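You operate a simulated robot arm through the tools that you are given. There is no shell and no other tool.

The job below is to be done with a simulated two-armed robot. You get a single attempt, and the scene is never put back.

TASK
Drain the trough and store the orange roller in the drawer's empty cradle.
Fine: drain before reaching in, drain shut again; drawer and trough lid shut.

It is judged by the outcome, as a careful person would: the job done as asked, and still so three seconds after it is handed in. It fails if anything else is knocked over, pushed out of place, dropped, spilled or broken. A push-on lid holds only when it is set on centred and level and pressed home; a screw cap is set on level and turned clockwise until tight.

THE ROBOT
Two 7-joint arms with two-finger grippers on one trunk, on a base that moves. Base frame: it is fixed to the floor where the robot stands at the start and does not move with it; the origin is under the middle of the robot, x ahead of it, y to its left, z up. Lengths are in m, angles in degrees, forces in N, time in s.
The left shoulder is at the start at [0.041, 0.17, 1.198], the right one opposite. With the tool pointing down near the work surface each hand reaches from about 0.22 to 0.68 m from the robot's upright axis, wherever it stands, measured 20 degrees to its own side. Places, roughly: green roller, orange roller [-3.5, -1.75, 0.75]; roller drawer [-3.5, -1.6, 0.7]; trough lid [-3.6, -1.7, 1.1]. Payload 2.69 kg a hand.
The TCP of each hand is the grasp point between the finger pads, 0.02 m short of the fingertips. In the tool frame z runs along the fingers and y along their closing line. The gripper opens to 0.1 m; its body begins 0.063 m behind the TCP.
Orientation is told as [roll, pitch, yaw] about the base's x, y, z axes, in that order, counted from this pose: with the fingers straight down and closing along the base's y, the tool's x points along the base's -x, its y along +y and its z along -z.

THE INTERFACE
- The arms move only by the tool drive_tool. It takes "left_series", "right_series" or both (then of equal length, played together; a hand with none holds still); each is a list that holds one entry, the list of rows, each a list of 6 numbers: the shift along the base's x, y, z in m, then the turn, a rotation vector about the base's x, y, z in degrees. In form: [[[x, y, z, rx, ry, rz], ...]]. A call has 1 to 20 rows; each row shifts and turns the commanded pose from where the row before left it. "left_fingers" and "right_fingers" are, for a hand that has rows, the finger opening in m, from 0 to 0.1, set as the call begins (left out, the last holds). A row lasts 0.2 s, in which the tool goes at most 0.05 m and 8.6 degrees; a call with a longer step from one row to the next is refused whole, and so is a gripper value outside its range. Where a pose cannot be reached the arm comes as near as it can. A force on the tool above 40 N (or 10 N above the force at the start of the call, whichever is more), or a blocked arm, ends the call early, and 0.2 s more pass. Each finger travels about 0.108 m/s and halts on what it meets, pressing with about 34 N; the grip force reading is that of the motor and also rises with nothing between the fingers. The clock runs only during rows and for 0.2 s after the last one: add rows that do not move to give the fingers time. The reply holds the time, the measured pose of the TCP, the force on the tool along the base axes, the opening and the grip force, in the units named above and with some noise, with the torque about the TCP (base axes, N m) and any sound that the robot's microphone picked up.
- Cameras (640 x 400 px; columns grow to the right, rows downward): "scene" is now at [0.1765, -0.0089, 1.1551]; the picture's right is [-0.11, -0.99, 0.00], its down [0.08, -0.01, -1.00] and it looks along [0.99, -0.11, 0.08] (base axes); focal length 214 px, centre (320, 200). "left" rides on the left gripper at [0.07, 0.019, -0.099] in its tool frame; the picture's right is [-0.26, 0.97, 0.00], its down [-0.75, -0.20, -0.63] and it looks along [-0.61, -0.16, 0.78] (tool axes); focal length 230 px, centre (320, 200). "right" rides on the right gripper at [0.07, -0.019, -0.099] in its tool frame; the picture's right is [0.26, 0.97, 0.00], its down [-0.75, 0.20, -0.63] and it looks along [-0.61, 0.16, 0.78] (tool axes); focal length 230 px, centre (320, 200). There is no depth. A picture from a camera that has moved, and an enlarged one, comes with that camera's place and axes in the base frame and with its lens.
- snapshot(camera): a new picture of that camera. It takes no simulated time.
- lift_body(by): moves the trunk up (or, below 0, down) by that many m; the arms and the scene camera ride with it, the base frame stays. It gives what a move gives, with no picture.
- steer(legs): drives the robot by 1 to 6 legs, each [ahead, turn to the left] in m and degrees, along the robot's own axes; the way and the turn of a leg run together, so that a leg with both is an arc; at most 1.5 m and 180 degrees a leg. The arms and the cameras ride along, it lands a little off, and it stops where it bumps. It gives what a move gives.
- pan_tilt(pan, tilt): turns the head with the scene camera to pan (to the left, within 60 degrees either way) and tilt (down, from -29 to 69), counted from straight ahead of the robot. It gives what a move gives.
- enlarge(camera, box): a new picture of the part [left, top, right, bottom] of that camera's present view, enlarged. It takes no simulated time.
- close_job(): hands the job in; it is judged then, once.

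Places have to be worked out from the pictures, the camera data and where the tool is seen. Open the grippers and draw the arms clear of the work before you hand the job in, unless the task says otherwise.

The tools are called after "Call:" by a JSON object that holds its "op" and its "data". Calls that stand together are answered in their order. drive_tool: Moves the arms, as the interface text tells. Its arguments: {"type":"object","properties":{"left_series":{"type":"array"},"left_fingers":{"type":"number"},"right_series":{"type":"array"},"right_fingers":{"type":"number"}},"required":[]} The other tools are called the same way: lift_body (by) moves the trunk up or down; steer (legs) drives the base; pan_tilt (pan, tilt) turns the head that bears the scene camera; snapshot (camera) takes a picture; enlarge (camera, box) takes an enlarged picture of a part of a camera's view; close_job () hands the job in.

At the start:

```text
time_s: 0.0
left_eef_pos: [0.5353, 0.2411, 1.2328]
left_tcp_rot: [0.0, 0.2, -0.1]
left_force: [-0.8, 0.0, 0.0]
left_moment: [-0.02, 0.0, 0.0]
left_width: 0.1
left_finger_force: 0.0
right_eef_pos: [0.3278, -0.161, 1.2015]
right_tcp_rot: [0.0, 1.2, -0.1]
right_force: [0.2, 0.0, -0.5]
right_moment: [0.03, 0.03, 0.01]
right_width: 0.0998
right_finger_force: 0.1
trunk travel left (down, up): [-0.425, 0.265]
robot x, y, heading: [0.0024, 0.0024, -0.1]
head pan, tilt (commanded): [-6.1, -5.4]
```

scene: 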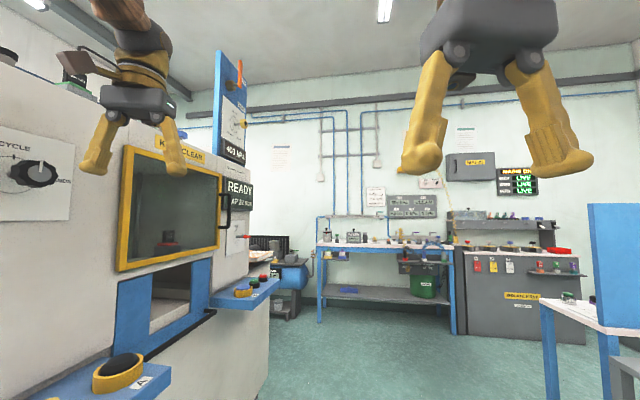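
right: 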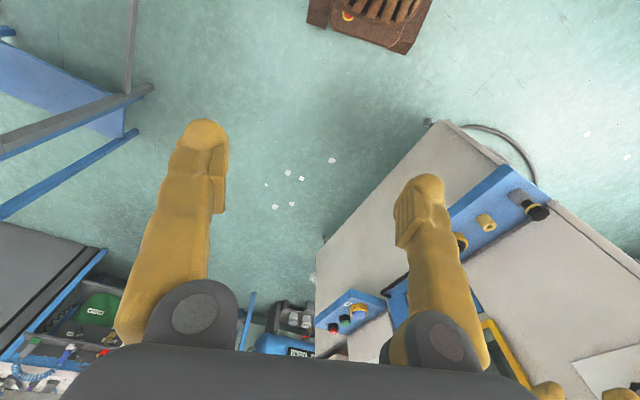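
left: 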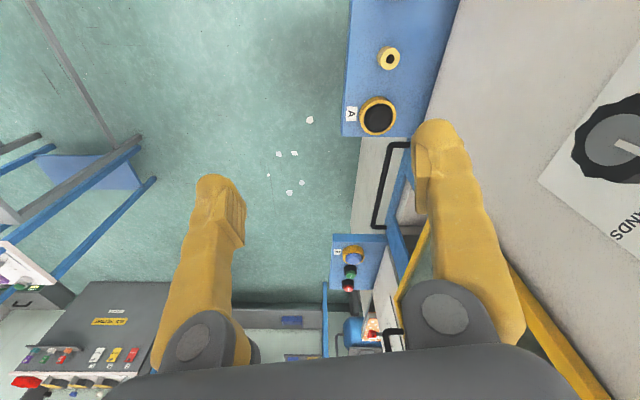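

The work place is behind the robot at about [-3.5, -1.7]; I first look around with the head to the right to see what lies there before driving.

Call:
{"op": "pan_tilt", "data": {"pan": -60, "tilt": 15}}

Call:
{"op": "snapshot", "data": {"camera": "scene"}}

```text
time_s: 1.2
left_eef_pos: [0.516, 0.241, 1.2415]
left_tcp_rot: [0.0, -0.8, -0.1]
left_force: [-0.7, 0.2, 0.0]
left_moment: [0.0, -0.04, -0.01]
left_width: 0.1
left_finger_force: 0.0
right_eef_pos: [0.3086, -0.1619, 1.1918]
right_tcp_rot: [-0.1, 3.7, -0.1]
right_force: [-0.6, 0.1, -0.4]
right_moment: [-0.02, 0.02, -0.01]
right_width: 0.1
right_finger_force: 0.1
trunk travel left (down, up): [-0.425, 0.265]
robot x, y, heading: [0.0012, 0.001, -0.2]
head pan, tilt (commanded): [-60.0, 15.0]
```

```text
taken
camera scene: at [0.1358, -0.0805, 1.1234], right [-0.87, -0.5, 0.01], down [-0.15, 0.22, -0.96], along [0.48, -0.84, -0.27], focal length 214 px, centre (320, 200)
```

scene: 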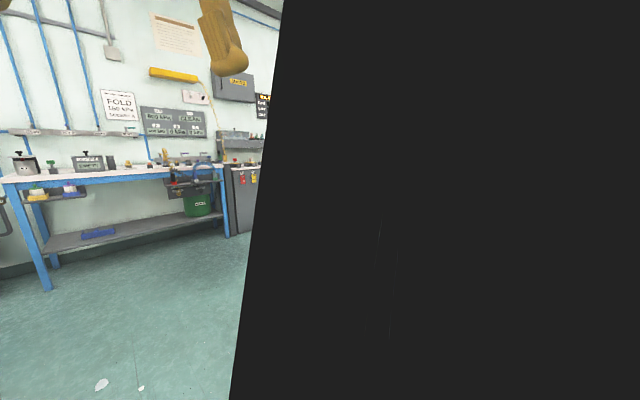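

A dark thing close by (likely the right arm) blocks that view; I take an intermediate pan to check the space on the robot's right before turning.

Call:
{"op": "pan_tilt", "data": {"pan": -40, "tilt": 25}}

Call:
{"op": "snapshot", "data": {"camera": "scene"}}

Call:
{"op": "snapshot", "data": {"camera": "right"}}

```text
time_s: 2.1
left_eef_pos: [0.5176, 0.2416, 1.2414]
left_tcp_rot: [0.1, -0.9, -0.2]
left_force: [-0.4, 0.1, -0.1]
left_moment: [0.02, 0.04, 0.01]
left_width: 0.0999
left_finger_force: 0.1
right_eef_pos: [0.3079, -0.1615, 1.1901]
right_tcp_rot: [-0.2, 3.7, -0.1]
right_force: [0.5, 0.4, -0.2]
right_moment: [-0.03, 0.0, -0.01]
right_width: 0.0998
right_finger_force: 0.1
trunk travel left (down, up): [-0.425, 0.265]
robot x, y, heading: [0.0008, 0.0021, -0.0]
head pan, tilt (commanded): [-40.0, 25.0]
```

```text
taken
camera scene: at [0.1593, -0.0589, 1.1067], right [-0.64, -0.77, 0.01], down [-0.34, 0.27, -0.9], along [0.69, -0.58, -0.43], focal length 214 px, centre (320, 200)
```

scene: 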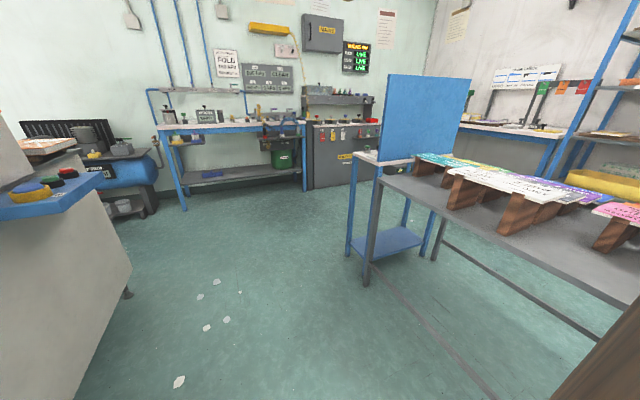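

```text
taken
camera right: at [0.2432, -0.1807, 1.2937], right [-0.26, 0.97, 0.02], down [0.79, 0.2, 0.58], along [0.56, 0.16, -0.81], focal length 230 px, centre (320, 200)
```

right: 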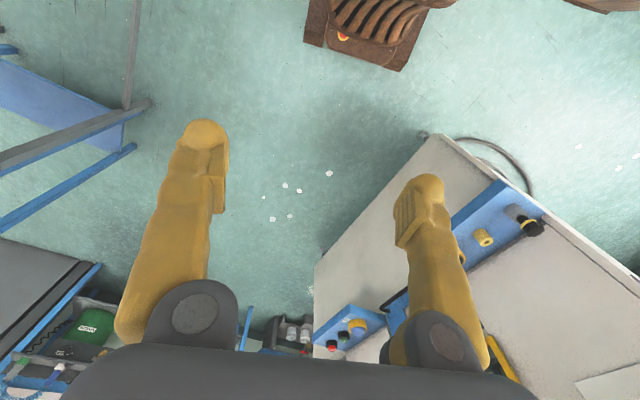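

The right side has a table edge from about [0.75,-0.95] to [-0.03,-0.78] at height 0.73, below my hands. I turn right in place in steps and look at where the drawer station is.

Call:
{"op": "steer", "data": {"legs": [[0, -100]]}}

Call:
{"op": "pan_tilt", "data": {"pan": -40, "tilt": 20}}

Call:
{"op": "snapshot", "data": {"camera": "scene"}}

```text
time_s: 6.8
left_eef_pos: [0.1396, -0.5551, 1.2413]
left_tcp_rot: [0.0, -0.8, -101.0]
left_force: [-0.5, 0.5, -0.4]
left_moment: [0.02, 0.03, -0.01]
left_width: 0.0999
left_finger_force: 0.0
right_eef_pos: [-0.2185, -0.2736, 1.202]
right_tcp_rot: [0.0, 1.3, -100.7]
right_force: [0.0, 0.1, 0.1]
right_moment: [0.0, -0.01, -0.01]
right_width: 0.1002
right_finger_force: 0.0
trunk travel left (down, up): [-0.425, 0.265]
robot x, y, heading: [0.0099, -0.0039, -101.2]
head pan, tilt (commanded): [-40.0, 25.0]
```

```text
time_s: 7.5
left_eef_pos: [0.1427, -0.5351, 1.2518]
left_tcp_rot: [0.0, -1.8, -101.0]
left_force: [0.7, 0.3, 0.3]
left_moment: [-0.05, 0.0, 0.0]
left_width: 0.1
left_finger_force: 0.1
right_eef_pos: [-0.2153, -0.2532, 1.1908]
right_tcp_rot: [0.0, 3.7, -101.0]
right_force: [1.0, 0.4, 0.0]
right_moment: [-0.04, -0.04, -0.03]
right_width: 0.1
right_finger_force: 0.0
trunk travel left (down, up): [-0.425, 0.265]
robot x, y, heading: [0.0057, -0.002, -100.8]
head pan, tilt (commanded): [-40.0, 20.0]
```

```text
taken
camera scene: at [-0.0805, -0.1474, 1.1149], right [-0.63, 0.78, 0.01], down [0.27, 0.23, -0.94], along [-0.73, -0.59, -0.35], focal length 214 px, centre (320, 200)
```

scene: 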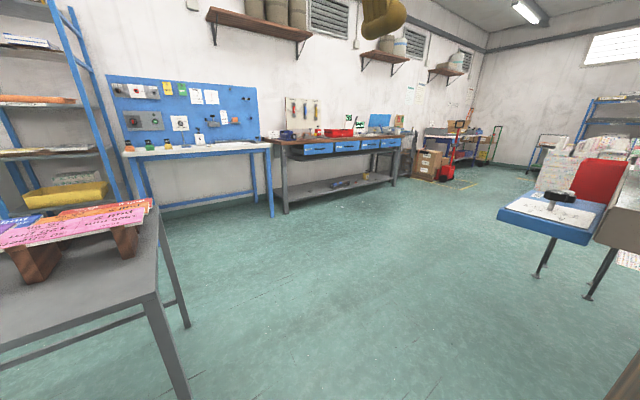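

The station around [-3.5,-1.7] should appear near pixel (377,145), i.e. the bench with blue drawers. I enlarge that part.

Call:
{"op": "enlarge", "data": {"camera": "scene", "box": [250, 80, 430, 215]}}

```text
2.96 times, centred on (340, 148) of scene
camera zoom: at [-0.0805, -0.1474, 1.1149], right [-0.63, 0.78, 0.01], down [0.27, 0.23, -0.94], along [-0.73, -0.59, -0.35], focal length 636 px, centre (261, 356)
```

zoom: 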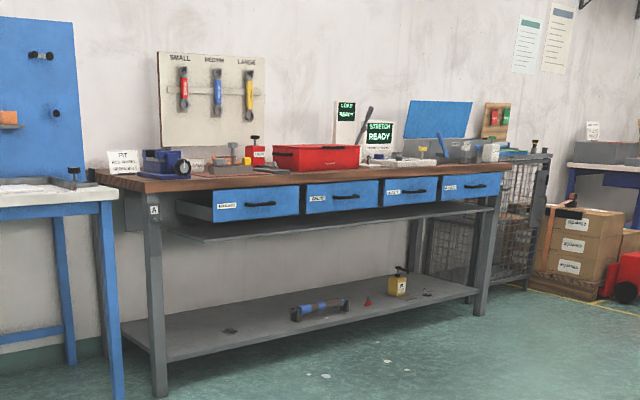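

The roller drawer seems to be the rightmost of four in the bench, whose front runs from about [-1.75,-2.05] to [-3.84,-1.46] (normal heading about -106°). I turn toward it and drive the first part, clear of the table at [-0.13,-0.69].

Call:
{"op": "steer", "data": {"legs": [[0, -64], [1.4, 0]]}}

Call:
{"op": "pan_tilt", "data": {"pan": 10, "tilt": 20}}

Call:
{"op": "snapshot", "data": {"camera": "scene"}}

```text
time_s: 11.8
left_eef_pos: [-0.4439, -0.3748, 1.261]
left_tcp_rot: [-0.1, -3.0, -164.1]
left_force: [-1.2, -0.7, -0.9]
left_moment: [0.06, -0.06, 0.01]
left_width: 0.1
left_finger_force: 0.0
right_eef_pos: [-0.3576, 0.0698, 1.1961]
right_tcp_rot: [-0.1, 2.9, -164.0]
right_force: [-1.0, -0.1, -1.0]
right_moment: [0.0, -0.07, -0.03]
right_width: 0.1
right_finger_force: 0.1
trunk travel left (down, up): [-0.425, 0.265]
robot x, y, heading: [-0.0559, -0.0263, -165.9]
head pan, tilt (commanded): [-40.0, 20.0]
stopped in leg 2: the robot was blocked; the commanded pose is now the measured one
```

```text
time_s: 13.0
left_eef_pos: [-0.4388, -0.3734, 1.2639]
left_tcp_rot: [0.0, -3.3, -164.0]
left_force: [0.0, 0.4, -0.5]
left_moment: [-0.01, 0.01, -0.01]
left_width: 0.1001
left_finger_force: 0.0
right_eef_pos: [-0.3517, 0.0708, 1.1968]
right_tcp_rot: [-0.3, 2.9, -164.0]
right_force: [0.6, -0.3, -0.7]
right_moment: [-0.03, 0.0, 0.01]
right_width: 0.0999
right_finger_force: 0.1
trunk travel left (down, up): [-0.425, 0.265]
robot x, y, heading: [-0.0563, -0.0268, -166.0]
head pan, tilt (commanded): [10.0, 20.0]
```

```text
taken
camera scene: at [-0.2282, -0.084, 1.1145], right [-0.41, 0.91, 0.0], down [0.33, 0.14, -0.93], along [-0.85, -0.38, -0.36], focal length 214 px, centre (320, 200)
```

scene: 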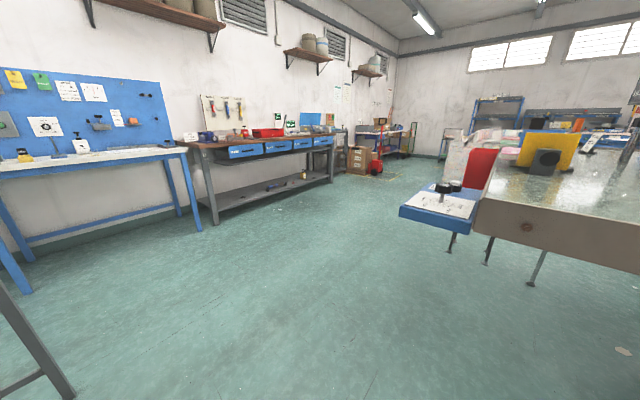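

The drive was blocked almost at once; I look to both sides to see what was touched before moving again.

Call:
{"op": "pan_tilt", "data": {"pan": 60, "tilt": 45}}

Call:
{"op": "snapshot", "data": {"camera": "scene"}}

Call:
{"op": "snapshot", "data": {"camera": "left"}}

Call:
{"op": "snapshot", "data": {"camera": "right"}}

```text
time_s: 14.2
left_eef_pos: [-0.4383, -0.3732, 1.2648]
left_tcp_rot: [0.1, -3.4, -164.0]
left_force: [0.3, -0.1, -0.3]
left_moment: [0.01, 0.02, -0.01]
left_width: 0.1
left_finger_force: 0.1
right_eef_pos: [-0.3514, 0.0724, 1.1967]
right_tcp_rot: [-0.2, 2.8, -163.9]
right_force: [-0.4, 0.6, -0.4]
right_moment: [0.0, 0.0, -0.02]
right_width: 0.0997
right_finger_force: 0.1
trunk travel left (down, up): [-0.425, 0.265]
robot x, y, heading: [-0.0549, -0.0267, -166.0]
head pan, tilt (commanded): [60.0, 45.0]
```

```text
taken
camera scene: at [-0.1654, -0.1243, 1.0767], right [-0.96, 0.28, -0.01], down [0.21, 0.68, -0.7], along [-0.18, -0.68, -0.71], focal length 214 px, centre (320, 200)
```

scene: 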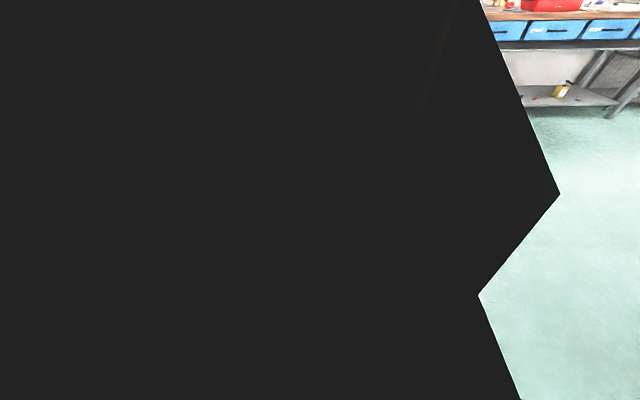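

```text
taken
camera left: at [-0.3606, -0.3695, 1.358], right [0.02, -1.0, 0.01], down [-0.74, 0.0, 0.67], along [-0.67, -0.02, -0.74], focal length 230 px, centre (320, 200)
```

left: 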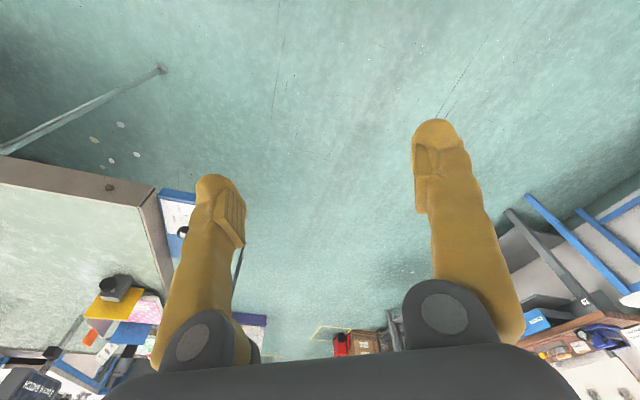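

```text
taken
camera right: at [-0.2966, 0.1069, 1.2989], right [0.51, -0.86, 0.01], down [-0.69, -0.41, 0.59], along [-0.5, -0.31, -0.81], focal length 230 px, centre (320, 200)
```

right: 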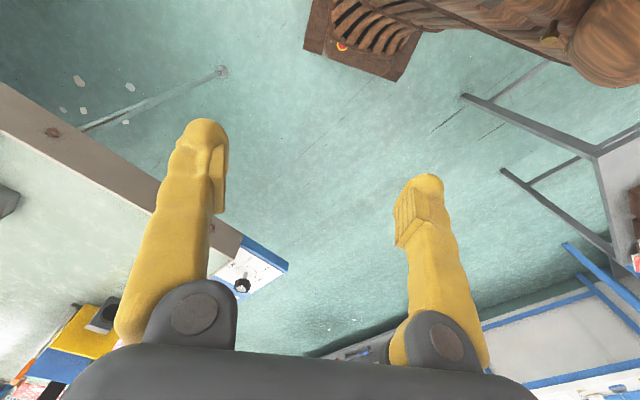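

Nothing obvious yet; the glass table's skirt corner works out at about [-0.74,0.06,0.88] and the gray table corner at [-0.13,-0.69]. I look straight down in front and to the right.

Call:
{"op": "pan_tilt", "data": {"pan": 0, "tilt": 65}}

Call:
{"op": "snapshot", "data": {"camera": "scene"}}

Call:
{"op": "pan_tilt", "data": {"pan": 35, "tilt": 40}}

Call:
{"op": "snapshot", "data": {"camera": "scene"}}

Call:
{"op": "pan_tilt", "data": {"pan": -40, "tilt": 40}}

Call:
{"op": "snapshot", "data": {"camera": "scene"}}

```text
time_s: 15.5
left_eef_pos: [-0.4378, -0.3731, 1.264]
left_tcp_rot: [0.1, -3.4, -164.2]
left_force: [0.0, 0.2, 0.4]
left_moment: [0.02, -0.01, 0.02]
left_width: 0.1
left_finger_force: 0.1
right_eef_pos: [-0.3519, 0.0724, 1.1966]
right_tcp_rot: [-0.2, 2.8, -164.0]
right_force: [-0.4, 0.2, 0.2]
right_moment: [-0.01, 0.02, -0.01]
right_width: 0.0998
right_finger_force: 0.0
trunk travel left (down, up): [-0.425, 0.265]
robot x, y, heading: [-0.0538, -0.0217, -166.0]
head pan, tilt (commanded): [0.0, 65.0]
```

```text
taken
camera scene: at [-0.2013, -0.0608, 1.0513], right [-0.24, 0.97, 0.0], down [0.89, 0.22, -0.41], along [-0.4, -0.1, -0.91], focal length 214 px, centre (320, 200)
```

scene: 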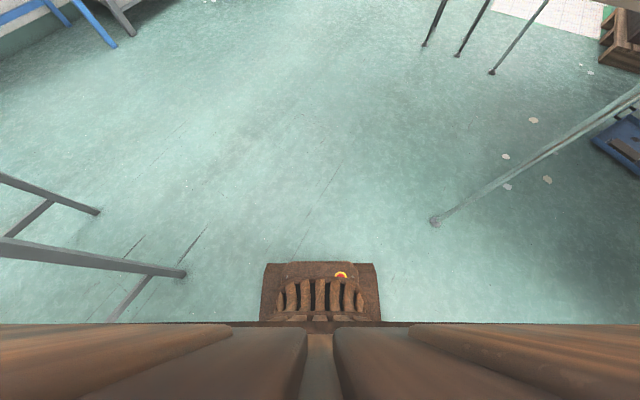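

```text
time_s: 16.5
left_eef_pos: [-0.4385, -0.3726, 1.2642]
left_tcp_rot: [0.0, -3.4, -164.1]
left_force: [-0.2, 0.4, -0.7]
left_moment: [0.0, 0.01, -0.02]
left_width: 0.1001
left_finger_force: 0.1
right_eef_pos: [-0.3522, 0.072, 1.1963]
right_tcp_rot: [-0.2, 2.8, -164.0]
right_force: [-0.4, -0.3, -0.2]
right_moment: [0.0, -0.01, 0.01]
right_width: 0.0999
right_finger_force: 0.1
trunk travel left (down, up): [-0.425, 0.265]
robot x, y, heading: [-0.0585, -0.0248, -165.7]
head pan, tilt (commanded): [35.0, 40.0]
```

```text
taken
camera scene: at [-0.1988, -0.1102, 1.0833], right [-0.75, 0.66, -0.01], down [0.44, 0.49, -0.76], along [-0.49, -0.57, -0.65], focal length 214 px, centre (320, 200)
```

scene: 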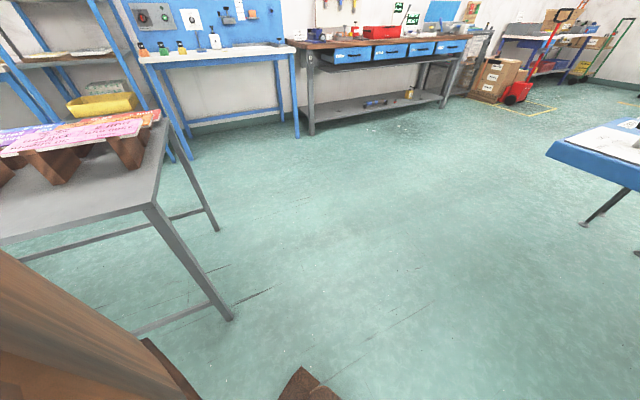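

```text
time_s: 18.0
left_eef_pos: [-0.4396, -0.3726, 1.2634]
left_tcp_rot: [0.0, -3.3, -164.1]
left_force: [0.2, 0.6, 0.7]
left_moment: [-0.03, -0.03, -0.02]
left_width: 0.1001
left_finger_force: 0.0
right_eef_pos: [-0.3511, 0.0719, 1.1965]
right_tcp_rot: [-0.1, 2.9, -164.0]
right_force: [0.4, -0.2, -0.1]
right_moment: [-0.01, 0.02, 0.02]
right_width: 0.1
right_finger_force: 0.0
trunk travel left (down, up): [-0.425, 0.265]
robot x, y, heading: [-0.0582, -0.0281, -166.0]
head pan, tilt (commanded): [-40.0, 40.0]
```

```text
taken
camera scene: at [-0.2194, -0.0089, 1.0835], right [0.44, 0.9, 0.01], down [0.59, -0.28, -0.76], along [-0.68, 0.34, -0.65], focal length 214 px, centre (320, 200)
```

scene: 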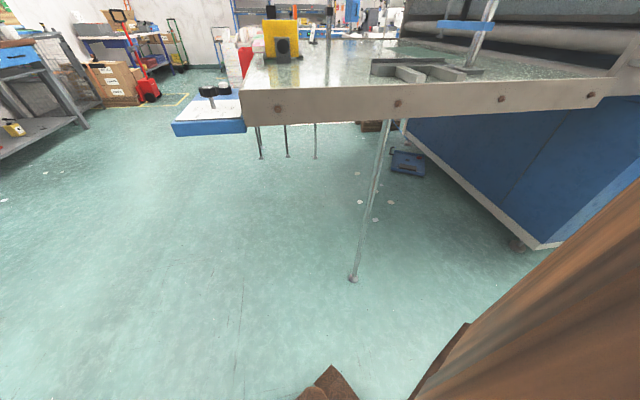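

Floor ahead looks free. I check the left arm's elbow region relative to the gray table before retrying.

Call:
{"op": "pan_tilt", "data": {"pan": 50, "tilt": 25}}

Call:
{"op": "snapshot", "data": {"camera": "scene"}}

Call:
{"op": "pan_tilt", "data": {"pan": 45, "tilt": 60}}

Call:
{"op": "snapshot", "data": {"camera": "scene"}}

Call:
{"op": "pan_tilt", "data": {"pan": -50, "tilt": 60}}

Call:
{"op": "snapshot", "data": {"camera": "scene"}}

```text
time_s: 19.6
left_eef_pos: [-0.4385, -0.3732, 1.2624]
left_tcp_rot: [0.1, -3.4, -164.0]
left_force: [0.0, 0.0, -0.5]
left_moment: [-0.02, 0.05, -0.01]
left_width: 0.0999
left_finger_force: 0.0
right_eef_pos: [-0.3522, 0.0716, 1.1965]
right_tcp_rot: [-0.1, 2.8, -164.0]
right_force: [-0.4, -0.8, 1.0]
right_moment: [0.02, 0.02, 0.02]
right_width: 0.1
right_finger_force: 0.1
trunk travel left (down, up): [-0.425, 0.265]
robot x, y, heading: [-0.06, -0.0258, -165.9]
head pan, tilt (commanded): [50.0, 25.0]
```

```text
taken
camera scene: at [-0.1839, -0.129, 1.1069], right [-0.9, 0.44, -0.01], down [0.2, 0.38, -0.9], along [-0.39, -0.81, -0.43], focal length 214 px, centre (320, 200)
```

scene: 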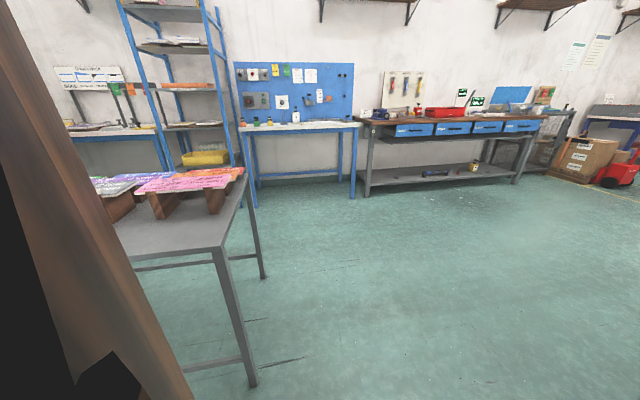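

```text
time_s: 20.6
left_eef_pos: [-0.4388, -0.3734, 1.2631]
left_tcp_rot: [0.1, -3.4, -164.1]
left_force: [0.6, 0.5, -0.6]
left_moment: [0.03, 0.01, -0.01]
left_width: 0.0999
left_finger_force: 0.1
right_eef_pos: [-0.3517, 0.0717, 1.1969]
right_tcp_rot: [-0.2, 2.8, -164.0]
right_force: [0.1, 0.4, -0.5]
right_moment: [-0.02, 0.0, -0.04]
right_width: 0.1
right_finger_force: 0.1
trunk travel left (down, up): [-0.425, 0.265]
robot x, y, heading: [-0.0572, -0.0267, -166.2]
head pan, tilt (commanded): [45.0, 60.0]
```

```text
taken
camera scene: at [-0.1769, -0.1033, 1.0571], right [-0.86, 0.52, -0.01], down [0.45, 0.74, -0.49], along [-0.24, -0.43, -0.87], focal length 214 px, centre (320, 200)
```

scene: 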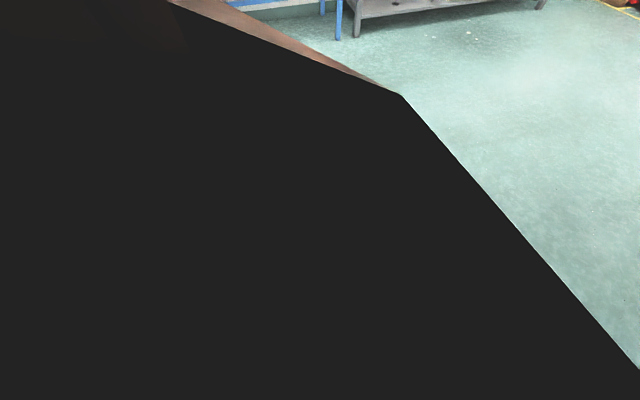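

```text
time_s: 22.4
left_eef_pos: [-0.4396, -0.3733, 1.263]
left_tcp_rot: [0.0, -3.4, -164.1]
left_force: [-0.1, -0.1, -0.3]
left_moment: [0.06, -0.01, -0.04]
left_width: 0.1
left_finger_force: 0.1
right_eef_pos: [-0.3521, 0.0716, 1.1959]
right_tcp_rot: [-0.3, 2.8, -164.0]
right_force: [-0.4, 0.2, -0.1]
right_moment: [-0.02, 0.01, -0.01]
right_width: 0.1
right_finger_force: 0.1
trunk travel left (down, up): [-0.425, 0.265]
robot x, y, heading: [-0.0589, -0.0239, -166.0]
head pan, tilt (commanded): [-50.0, 60.0]
```

```text
taken
camera scene: at [-0.1965, -0.0069, 1.0571], right [0.59, 0.81, 0.01], down [0.71, -0.51, -0.49], along [-0.39, 0.3, -0.87], focal length 214 px, centre (320, 200)
```

scene: 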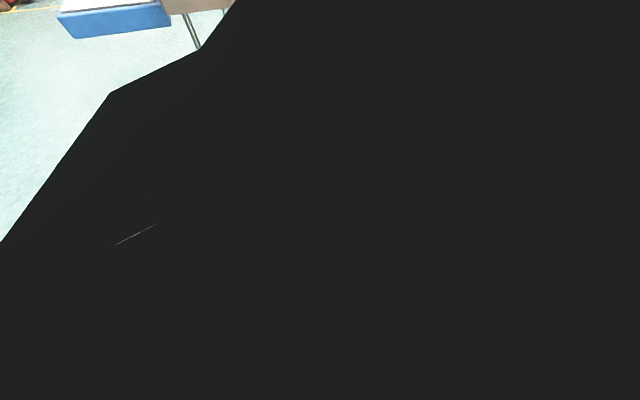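

Views inside the arm are black, so the left elbow near the gray table can't be ruled out. I raise the trunk to lift the elbows above table height and then try a short forward step.

Call:
{"op": "lift_body", "data": {"by": 0.2}}

Call:
{"op": "steer", "data": {"legs": [[0.15, 0]]}}

```text
time_s: 24.5
left_eef_pos: [-0.4392, -0.3724, 1.4641]
left_tcp_rot: [0.0, -3.4, -164.1]
left_force: [-0.1, 0.0, 0.2]
left_moment: [-0.01, 0.03, -0.01]
left_width: 0.0999
left_finger_force: 0.0
right_eef_pos: [-0.3523, 0.071, 1.3957]
right_tcp_rot: [-0.2, 3.2, -164.0]
right_force: [-0.8, 0.6, 0.7]
right_moment: [0.01, 0.02, -0.03]
right_width: 0.1001
right_finger_force: 0.0
trunk travel left (down, up): [-0.625, 0.065]
robot x, y, heading: [-0.0609, -0.0233, -166.0]
head pan, tilt (commanded): [-50.0, 60.0]
```

```text
time_s: 25.9
left_eef_pos: [-0.5548, -0.403, 1.4743]
left_tcp_rot: [0.0, -4.7, -164.1]
left_force: [-0.9, 0.0, 1.1]
left_moment: [0.04, -0.07, 0.02]
left_width: 0.1001
left_finger_force: 0.2
right_eef_pos: [-0.4695, 0.0427, 1.4142]
right_tcp_rot: [-0.4, -1.6, -163.8]
right_force: [0.4, -0.1, 1.1]
right_moment: [0.01, -0.06, 0.02]
right_width: 0.1
right_finger_force: 0.1
trunk travel left (down, up): [-0.625, 0.065]
robot x, y, heading: [-0.204, -0.0625, -165.9]
head pan, tilt (commanded): [-50.0, 60.0]
```

It moves freely with the trunk up, so the elbow at table height was likely the cause. I now thread the gap between the two table corners along heading about -135°, then look at the gray table and ahead.

Call:
{"op": "lift_body", "data": {"by": 0.06}}

Call:
{"op": "steer", "data": {"legs": [[0, 31], [0.4, 0], [0.4, 0]]}}

Call:
{"op": "pan_tilt", "data": {"pan": -10, "tilt": 25}}

Call:
{"op": "snapshot", "data": {"camera": "scene"}}

```text
time_s: 26.9
left_eef_pos: [-0.564, -0.4056, 1.531]
left_tcp_rot: [0.0, -4.4, -164.1]
left_force: [-1.4, -0.5, 1.1]
left_moment: [0.04, -0.11, 0.02]
left_width: 0.0999
left_finger_force: 0.0
right_eef_pos: [-0.4794, 0.0401, 1.4702]
right_tcp_rot: [-0.3, -0.4, -163.6]
right_force: [-0.5, 0.0, 1.5]
right_moment: [-0.01, -0.12, 0.01]
right_width: 0.0999
right_finger_force: 0.0
trunk travel left (down, up): [-0.685, 0.005]
robot x, y, heading: [-0.2019, -0.0606, -165.8]
head pan, tilt (commanded): [-50.0, 60.0]
```

```text
time_s: 33.0
left_eef_pos: [-0.9466, -1.1218, 1.5195]
left_tcp_rot: [0.0, -2.7, -134.0]
left_force: [0.0, -1.0, -2.3]
left_moment: [0.06, -0.05, 0.01]
left_width: 0.1
left_finger_force: 0.0
right_eef_pos: [-1.0939, -0.6925, 1.4643]
right_tcp_rot: [-0.3, 0.9, -133.9]
right_force: [-1.2, -0.6, 0.8]
right_moment: [0.09, -0.05, -0.01]
right_width: 0.1
right_finger_force: 0.1
trunk travel left (down, up): [-0.685, 0.005]
robot x, y, heading: [-0.7792, -0.617, -136.0]
head pan, tilt (commanded): [-50.0, 60.0]
```

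```text
time_s: 34.1
left_eef_pos: [-0.9212, -1.097, 1.5313]
left_tcp_rot: [0.1, -4.2, -134.1]
left_force: [0.7, 1.7, -0.7]
left_moment: [-0.08, 0.06, 0.01]
left_width: 0.1
left_finger_force: 0.2
right_eef_pos: [-1.0695, -0.6694, 1.4573]
right_tcp_rot: [-0.3, 2.9, -133.9]
right_force: [0.0, 0.2, -0.7]
right_moment: [-0.08, 0.08, 0.01]
right_width: 0.1002
right_finger_force: 0.0
trunk travel left (down, up): [-0.685, 0.005]
robot x, y, heading: [-0.7804, -0.6233, -136.0]
head pan, tilt (commanded): [-10.0, 25.0]
```

```text
taken
camera scene: at [-0.9223, -0.7331, 1.3666], right [-0.56, 0.83, 0.0], down [0.36, 0.25, -0.9], along [-0.74, -0.5, -0.44], focal length 214 px, centre (320, 200)
```

scene: 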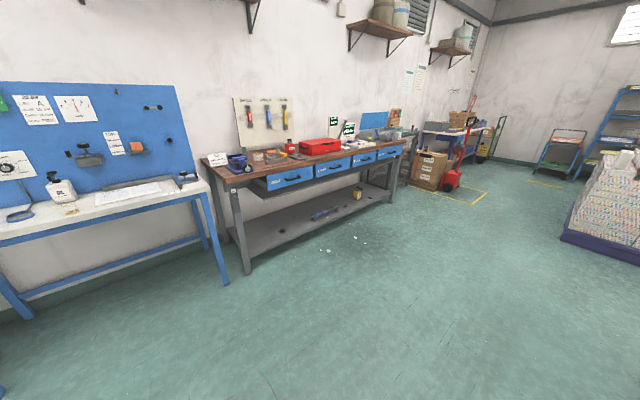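

Through the gap. I enlarge the right end of the bench to see the drawer and trough better.

Call:
{"op": "enlarge", "data": {"camera": "scene", "box": [320, 95, 430, 180]}}

```text
4.71 times, centred on (375, 138) of scene
camera zoom: at [-0.9223, -0.7331, 1.3666], right [-0.56, 0.83, 0.0], down [0.36, 0.25, -0.9], along [-0.74, -0.5, -0.44], focal length 1009 px, centre (61, 494)
```

zoom: 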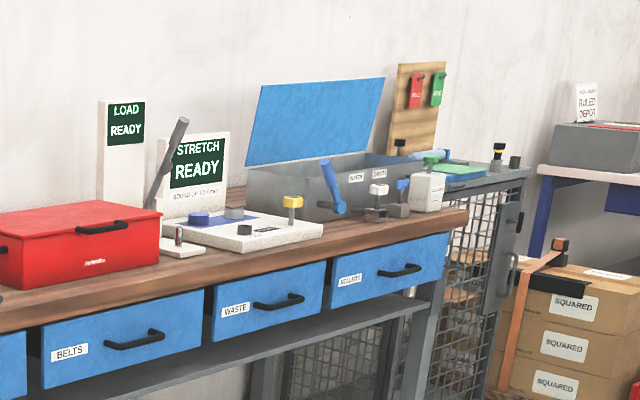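

The rightmost drawer is labelled ROLLERS, handle near (-3.64,-1.48,0.72), with the trough (open blue lid, crank/levers in front) above it. I drive along heading ~-178° to stand in front of it.

Call:
{"op": "steer", "data": {"legs": [[0, -42], [1.3, 0], [1.2, 0]]}}

Call:
{"op": "pan_tilt", "data": {"pan": 50, "tilt": 25}}

Call:
{"op": "snapshot", "data": {"camera": "scene"}}

```text
time_s: 48.2
left_eef_pos: [-3.6824, -0.9117, 1.5299]
left_tcp_rot: [0.0, -4.1, -177.6]
left_force: [-0.5, 0.5, -0.1]
left_moment: [-0.01, 0.02, 0.01]
left_width: 0.0999
left_finger_force: 0.0
right_eef_pos: [-3.4925, -0.4974, 1.4572]
right_tcp_rot: [-0.3, 3.0, -177.5]
right_force: [0.2, 0.5, 0.1]
right_moment: [0.02, -0.02, 0.03]
right_width: 0.1
right_finger_force: 0.1
trunk travel left (down, up): [-0.685, 0.005]
robot x, y, heading: [-3.2479, -0.6644, -179.2]
head pan, tilt (commanded): [-10.0, 25.0]
```

```text
time_s: 49.5
left_eef_pos: [-3.6624, -0.9101, 1.5037]
left_tcp_rot: [0.1, -0.2, -177.6]
left_force: [-0.4, 0.1, -0.8]
left_moment: [-0.01, -0.01, 0.03]
left_width: 0.1001
left_finger_force: 0.2
right_eef_pos: [-3.4704, -0.4967, 1.45]
right_tcp_rot: [-0.3, 5.5, -177.5]
right_force: [0.3, 0.4, 0.2]
right_moment: [0.04, 0.03, 0.02]
right_width: 0.0998
right_finger_force: 0.0
trunk travel left (down, up): [-0.685, 0.005]
robot x, y, heading: [-3.2485, -0.6621, -179.4]
head pan, tilt (commanded): [50.0, 25.0]
```

```text
taken
camera scene: at [-3.3995, -0.7322, 1.3669], right [-0.77, 0.64, -0.01], down [0.28, 0.33, -0.9], along [-0.57, -0.7, -0.43], focal length 214 px, centre (320, 200)
```

scene: 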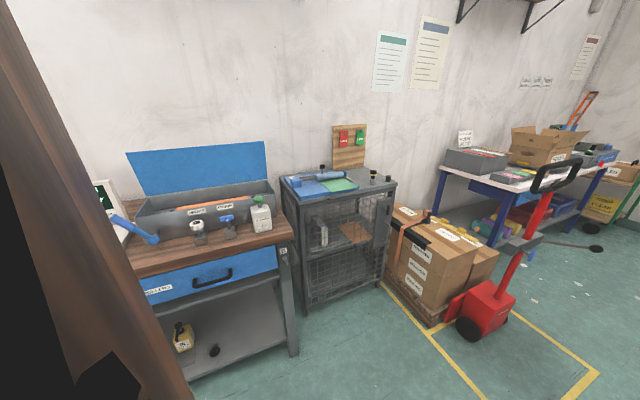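

The rollers drawer handle is at about (-3.47,-1.51,0.72), and the trough has two valves in front. I turn left to face the bench squarely and look.

Call:
{"op": "steer", "data": {"legs": [[0, 73]]}}

Call:
{"op": "pan_tilt", "data": {"pan": 0, "tilt": 30}}

Call:
{"op": "snapshot", "data": {"camera": "scene"}}

Call:
{"op": "enlarge", "data": {"camera": "scene", "box": [200, 100, 440, 250]}}

```text
time_s: 50.3
left_eef_pos: [-3.612, -0.9156, 1.4768]
left_tcp_rot: [0.8, 5.1, -176.1]
left_force: [0.7, 1.2, 0.4]
left_moment: [-0.05, 0.0, 0.0]
left_width: 0.1002
left_finger_force: 0.0
right_eef_pos: [-3.4283, -0.4962, 1.4451]
right_tcp_rot: [-0.3, 7.6, -176.0]
right_force: [0.8, 1.0, -0.3]
right_moment: [-0.09, -0.01, 0.0]
right_width: 0.1001
right_finger_force: 0.0
trunk travel left (down, up): [-0.685, 0.005]
robot x, y, heading: [-3.2421, -0.6593, -177.8]
head pan, tilt (commanded): [50.0, 25.0]
stopped in leg 1: the robot was blocked; the commanded pose is now the measured one
```

```text
time_s: 51.5
left_eef_pos: [-3.6138, -0.9182, 1.4775]
left_tcp_rot: [0.6, 4.9, -176.1]
left_force: [0.2, 0.5, 0.1]
left_moment: [-0.03, 0.02, 0.0]
left_width: 0.1001
left_finger_force: 0.0
right_eef_pos: [-3.4292, -0.499, 1.4445]
right_tcp_rot: [-0.4, 7.4, -176.1]
right_force: [0.2, 0.5, -0.4]
right_moment: [0.0, 0.02, 0.01]
right_width: 0.0998
right_finger_force: 0.1
trunk travel left (down, up): [-0.685, 0.005]
robot x, y, heading: [-3.244, -0.6643, -178.0]
head pan, tilt (commanded): [0.0, 30.0]
```

```text
taken
camera scene: at [-3.4307, -0.6656, 1.3584], right [-0.03, 1.0, 0.0], down [0.51, 0.02, -0.86], along [-0.86, -0.03, -0.51], focal length 214 px, centre (320, 200)
```

scene: 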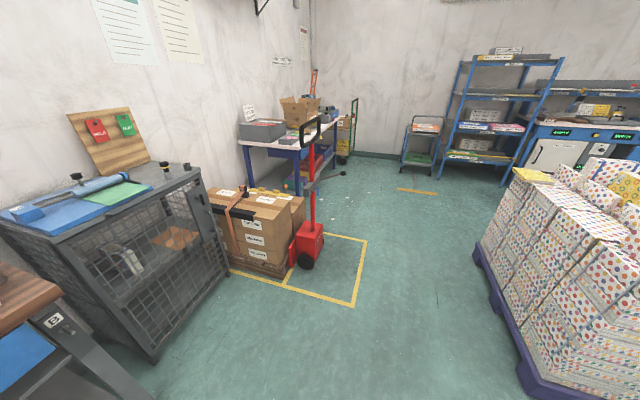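

```text
2.67 times, centred on (320, 175) of scene
camera zoom: at [-3.4307, -0.6656, 1.3584], right [-0.03, 1.0, 0.0], down [0.51, 0.02, -0.86], along [-0.86, -0.03, -0.51], focal length 572 px, centre (320, 267)
```

zoom: 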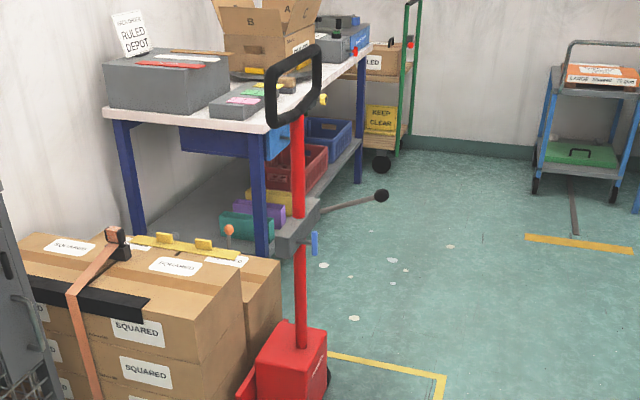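

The turn was blocked after 1.4° though nothing is near (bench 0.8 m away), so it's probably an arm-lag trip rather than a contact. I retry with a smaller turn.

Call:
{"op": "steer", "data": {"legs": [[0, 30]]}}

```text
time_s: 52.4
left_eef_pos: [-3.5556, -0.9345, 1.4545]
left_tcp_rot: [-1.6, 9.9, -173.1]
left_force: [-0.6, -0.6, 0.7]
left_moment: [-0.01, 0.03, -0.03]
left_width: 0.1
left_finger_force: 0.1
right_eef_pos: [-3.4057, -0.5076, 1.4458]
right_tcp_rot: [0.2, 6.5, -174.2]
right_force: [-122.4, -15.8, 18.8]
right_moment: [0.41, 1.3, -7.05]
right_width: 0.097
right_finger_force: 0.1
trunk travel left (down, up): [-0.685, 0.005]
robot x, y, heading: [-3.2469, -0.6611, -175.5]
head pan, tilt (commanded): [0.0, 30.0]
stopped in leg 1: the robot was blocked; the commanded pose is now the measured one
```

The right hand reads -122 N and is only 0.15 m ahead of the robot axis: it has drifted back against the robot's own head/chest, which explains the blocks. I move both hands forward away from the body and level them.

Call:
{"op": "drive_tool", "data": {"right_series": [[[-0.02, 0.005, 0, 0, 0, 0], [-0.045, 0.006, 0, -0.11, 1.08, 0], [-0.045, 0.006, 0, -0.11, 1.08, 0], [-0.045, 0.006, 0, -0.11, 1.08, 0], [-0.045, 0.006, 0, -0.11, 1.08, 0], [-0.045, 0.006, 0, -0.11, 1.08, 0], [-0.02, 0.006, 0, -0.11, 1.08, 0]]], "left_series": [[[0, 0, 0, 0, 0, 0], [-0.0166, -0.0013, 0, -0.2, 1.64, 0], [-0.0166, -0.0013, 0, -0.2, 1.64, 0], [-0.0166, -0.0013, 0, -0.2, 1.64, 0], [-0.0166, -0.0013, 0, -0.2, 1.64, 0], [-0.0166, -0.0013, 0, -0.2, 1.64, 0], [-0.0166, -0.0013, 0, -0.2, 1.64, 0]]]}}

```text
time_s: 54.0
left_eef_pos: [-3.6605, -0.9419, 1.4757]
left_tcp_rot: [-0.5, -4.8, -173.2]
left_force: [-0.6, 0.2, 0.0]
left_moment: [0.01, 0.01, 0.02]
left_width: 0.1001
left_finger_force: 0.0
left hand out of reach, approached as far as the arm can: row 2
right_eef_pos: [-3.6597, -0.4625, 1.4479]
right_tcp_rot: [-0.8, -0.4, -173.2]
right_force: [0.2, 0.0, -0.1]
right_moment: [0.03, -0.03, 0.0]
right_width: 0.1001
right_finger_force: 0.1
trunk travel left (down, up): [-0.685, 0.005]
robot x, y, heading: [-3.2463, -0.6626, -175.3]
head pan, tilt (commanded): [0.0, 30.0]
```

Forces are zero again and both hands are ~0.4 m ahead. Now I turn to face the bench.

Call:
{"op": "steer", "data": {"legs": [[0, 35], [0, 34]]}}

Call:
{"op": "snapshot", "data": {"camera": "scene"}}

```text
time_s: 57.8
left_eef_pos: [-3.1297, -1.1463, 1.4757]
left_tcp_rot: [-0.5, -4.8, -104.2]
left_force: [0.1, 0.5, -0.1]
left_moment: [0.0, 0.01, -0.01]
left_width: 0.1001
left_finger_force: 0.2
right_eef_pos: [-3.5786, -0.9738, 1.4471]
right_tcp_rot: [-0.8, -0.5, -104.2]
right_force: [-0.2, 0.0, 0.5]
right_moment: [0.03, 0.04, -0.04]
right_width: 0.1
right_finger_force: 0.1
trunk travel left (down, up): [-0.685, 0.005]
robot x, y, heading: [-3.254, -0.6577, -106.6]
head pan, tilt (commanded): [0.0, 30.0]
```

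```text
taken
camera scene: at [-3.3053, -0.8346, 1.3584], right [-0.96, 0.28, 0.0], down [0.15, 0.49, -0.86], along [-0.24, -0.82, -0.51], focal length 214 px, centre (320, 200)
```

scene: 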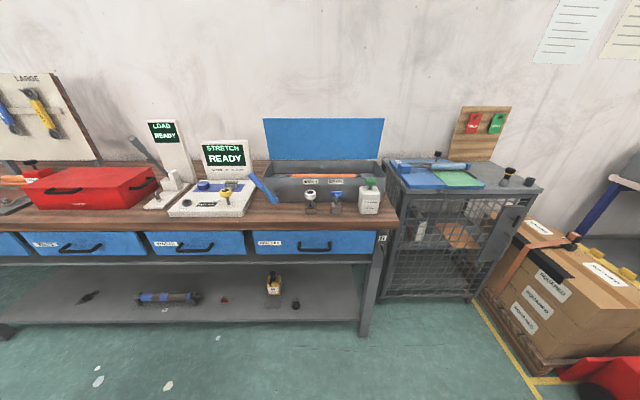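

Now facing the bench squarely. I enlarge the trough and drawer area.

Call:
{"op": "enlarge", "data": {"camera": "scene", "box": [240, 105, 400, 205]}}

Call:
{"op": "enlarge", "data": {"camera": "scene", "box": [240, 165, 400, 265]}}

```text
4.00 times, centred on (320, 155) of scene
camera zoom: at [-3.3053, -0.8346, 1.3584], right [-0.96, 0.28, 0.0], down [0.15, 0.49, -0.86], along [-0.24, -0.82, -0.51], focal length 858 px, centre (320, 380)
```

zoom: 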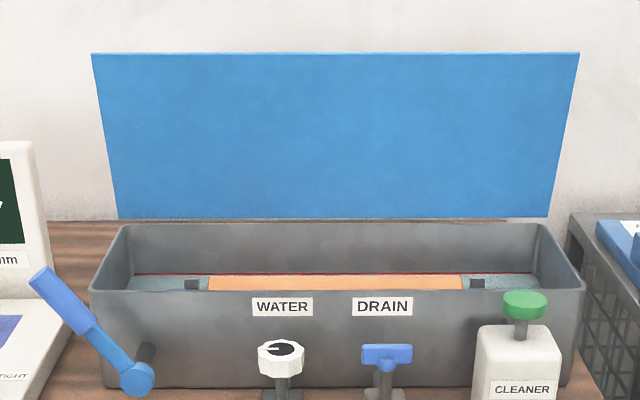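

```text
4.00 times, centred on (320, 215) of scene
camera zoom: at [-3.3053, -0.8346, 1.3584], right [-0.96, 0.28, 0.0], down [0.15, 0.49, -0.86], along [-0.24, -0.82, -0.51], focal length 858 px, centre (320, 140)
```

zoom: 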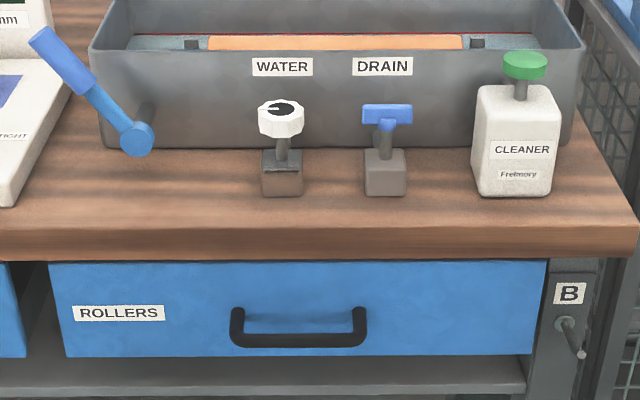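

The valves are labelled WATER (white knob) and DRAIN (blue T handle at roughly fwd 0.92, right 0.066, z 0.955 from the robot), bench top z ≈ 0.87, trough centre fwd ≈ 1.09, and the orange roller lies in it in water. I move 0.35 m closer with the hands high to inspect from above.

Call:
{"op": "steer", "data": {"legs": [[0.35, 0]]}}

Call:
{"op": "pan_tilt", "data": {"pan": 0, "tilt": 45}}

Call:
{"op": "snapshot", "data": {"camera": "scene"}}

Call:
{"op": "snapshot", "data": {"camera": "right"}}

Call:
{"op": "snapshot", "data": {"camera": "left"}}

```text
time_s: 60.0
left_eef_pos: [-3.22, -1.4454, 1.4882]
left_tcp_rot: [-0.6, -6.5, -104.2]
left_force: [0.0, 0.4, 2.0]
left_moment: [-0.03, -0.02, 0.01]
left_width: 0.1
left_finger_force: 0.1
right_eef_pos: [-3.6665, -1.2729, 1.4592]
right_tcp_rot: [-0.7, -2.0, -104.3]
right_force: [-0.8, -0.2, 0.4]
right_moment: [0.1, -0.05, 0.0]
right_width: 0.1001
right_finger_force: 0.0
trunk travel left (down, up): [-0.685, 0.005]
robot x, y, heading: [-3.3554, -0.9971, -106.6]
head pan, tilt (commanded): [0.0, 30.0]
```

```text
time_s: 60.8
left_eef_pos: [-3.2176, -1.4399, 1.4618]
left_tcp_rot: [-0.3, -2.3, -104.2]
left_force: [-0.3, -0.1, -0.3]
left_moment: [-0.06, -0.03, -0.02]
left_width: 0.1
left_finger_force: 0.0
right_eef_pos: [-3.6661, -1.2662, 1.443]
right_tcp_rot: [-0.7, 0.9, -104.2]
right_force: [0.0, 0.5, 0.7]
right_moment: [-0.04, 0.0, -0.03]
right_width: 0.0999
right_finger_force: 0.1
trunk travel left (down, up): [-0.685, 0.005]
robot x, y, heading: [-3.3491, -0.992, -106.5]
head pan, tilt (commanded): [0.0, 45.0]
```

```text
taken
camera scene: at [-3.4, -1.153, 1.3369], right [-0.96, 0.28, 0.0], down [0.2, 0.69, -0.7], along [-0.2, -0.67, -0.71], focal length 214 px, centre (320, 200)
```

scene: 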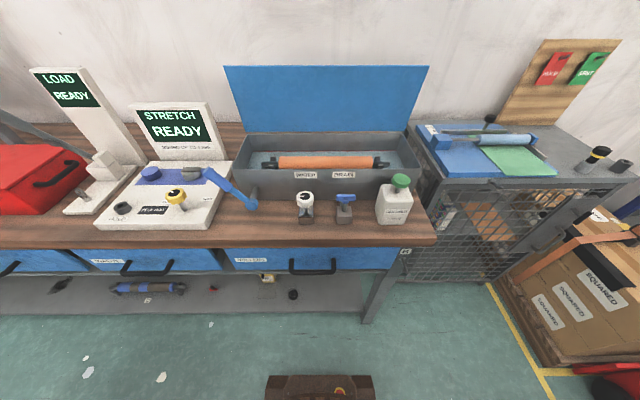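

```text
taken
camera right: at [-3.6675, -1.197, 1.5427], right [1.0, 0.01, -0.01], down [0.02, -0.79, 0.62], along [0.0, -0.62, -0.79], focal length 230 px, centre (320, 200)
```

right: 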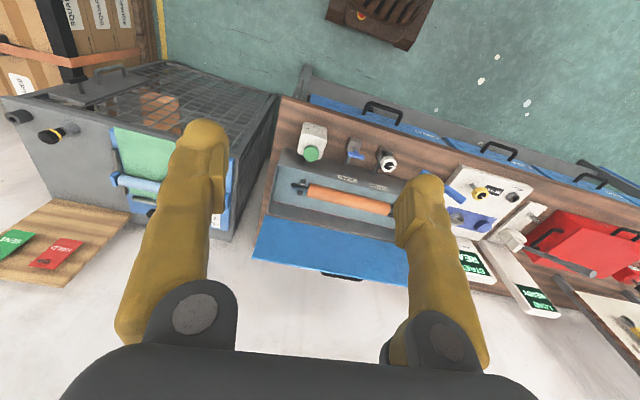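

```text
taken
camera left: at [-3.1798, -1.3729, 1.5577], right [0.87, -0.49, 0.0], down [-0.37, -0.66, 0.66], along [-0.32, -0.58, -0.75], focal length 230 px, centre (320, 200)
```

left: 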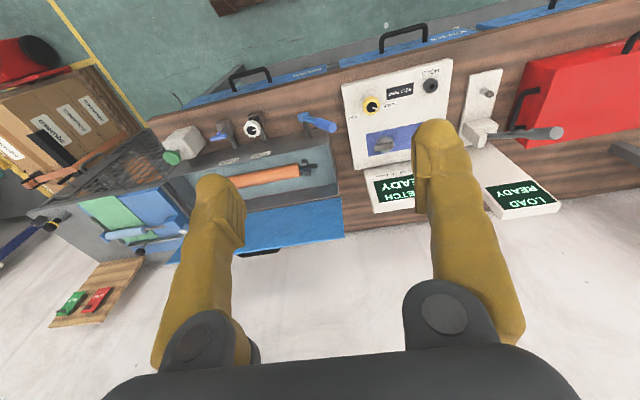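

The lid carries a black handle on its outer side. I enlarge the trough in the scene view and right hand view for details.

Call:
{"op": "enlarge", "data": {"camera": "scene", "box": [220, 120, 430, 251]}}

Call:
{"op": "enlarge", "data": {"camera": "right", "box": [240, 100, 480, 290]}}

Call:
{"op": "enlarge", "data": {"camera": "left", "box": [140, 80, 350, 280]}}

```text
3.05 times, centred on (325, 186) of scene
camera zoom: at [-3.4, -1.153, 1.3369], right [-0.96, 0.28, 0.0], down [0.2, 0.69, -0.7], along [-0.2, -0.67, -0.71], focal length 654 px, centre (305, 244)
```

zoom: 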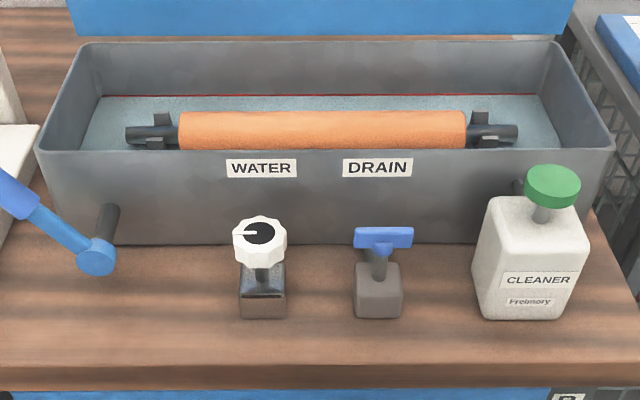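

```text
2.11 times, centred on (360, 195) of right
camera zoom: at [-3.6675, -1.197, 1.5427], right [1.0, 0.01, -0.01], down [0.02, -0.79, 0.62], along [0.0, -0.62, -0.79], focal length 484 px, centre (236, 210)
```

zoom: 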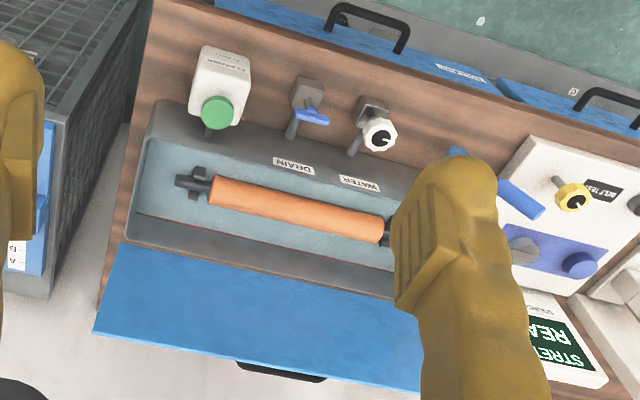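

```text
2.00 times, centred on (245, 180) of left
camera zoom: at [-3.1798, -1.3729, 1.5577], right [0.87, -0.49, 0.0], down [-0.37, -0.66, 0.66], along [-0.32, -0.58, -0.75], focal length 460 px, centre (470, 240)
```

zoom: 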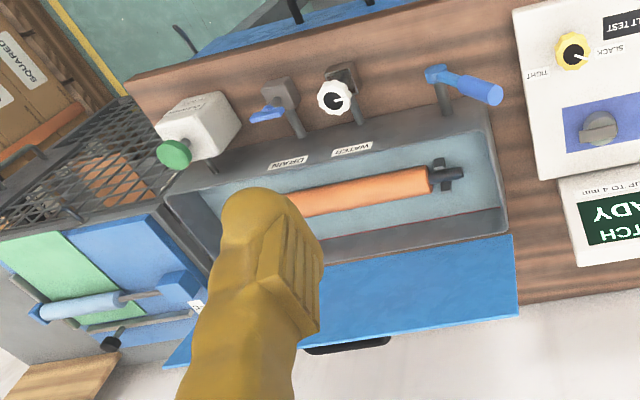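

From two views the drain T-handle is at about (-3.564,-1.487,0.974), bar crosswise (shut); the roller axis is at fwd ≈ 0.71 from the robot at z ≈ 0.945. I move the right hand above the drain handle, turned so the fingers straddle the bar, and check with its camera.

Call:
{"op": "drive_tool", "data": {"right_series": [[[0.009, -0.019, -0.01, 0, 0, -8.4], [0.009, -0.019, -0.025, 0, 0, -8.4], [0.009, -0.019, -0.025, 0, 0, -8.4], [0.009, -0.019, -0.025, 0, 0, -8.4], [0.009, -0.019, -0.025, 0, 0, -8.4], [0.009, -0.019, -0.025, 0, 0, -8.4], [0.009, -0.019, -0.025, 0, 0, -8.4], [0.009, -0.019, -0.025, 0, 0, -8.4], [0.009, -0.019, -0.025, 0, 0, -8.4], [0.009, -0.019, -0.025, 0, 0, -8.4], [0.009, -0.019, -0.025, 0, 0, -8.4], [0.003, -0.012, -0.01, 0, 0, 0], [0, 0, 0, 0, 0, 0], [0, 0, 0, 0, 0, 0]]], "right_fingers": 0.1}}

Call:
{"op": "snapshot", "data": {"camera": "right"}}

Call:
{"op": "snapshot", "data": {"camera": "scene"}}

```text
time_s: 63.6
left_eef_pos: [-3.2119, -1.4212, 1.4372]
left_tcp_rot: [-0.2, 2.2, -104.0]
left_force: [0.3, 0.6, 0.1]
left_moment: [-0.03, 0.02, 0.04]
left_width: 0.1
left_finger_force: 0.1
right_eef_pos: [-3.5896, -1.4777, 1.1986]
right_tcp_rot: [-0.6, 0.0, 158.8]
right_force: [1.0, 0.1, -1.3]
right_moment: [0.01, 0.07, 0.0]
right_width: 0.1001
right_finger_force: 0.0
trunk travel left (down, up): [-0.685, 0.005]
robot x, y, heading: [-3.3539, -0.9935, -106.4]
head pan, tilt (commanded): [0.0, 45.0]
stopped in row 13 (right hand): the arm was blocked; the commanded pose is now the measured one
```

```text
taken
camera right: at [-3.5207, -1.4874, 1.2981], right [-0.11, -0.99, -0.01], down [-0.78, 0.08, 0.63], along [-0.62, 0.08, -0.78], focal length 230 px, centre (320, 200)
```

right: 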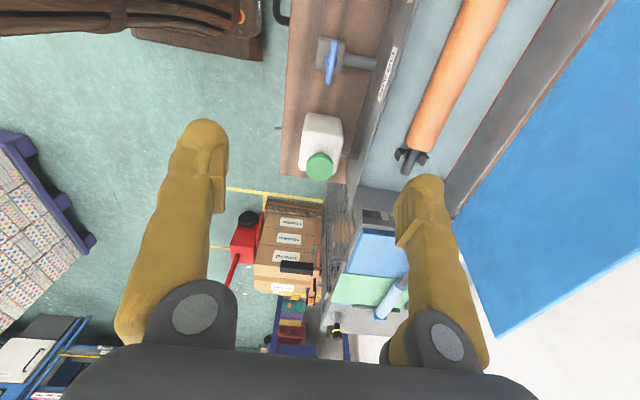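

```text
taken
camera scene: at [-3.402, -1.1588, 1.3361], right [-0.96, 0.28, 0.0], down [0.2, 0.69, -0.7], along [-0.2, -0.67, -0.72], focal length 214 px, centre (320, 200)
```

scene: 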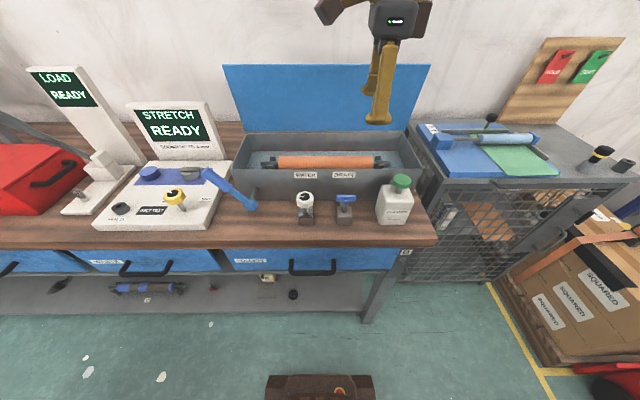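

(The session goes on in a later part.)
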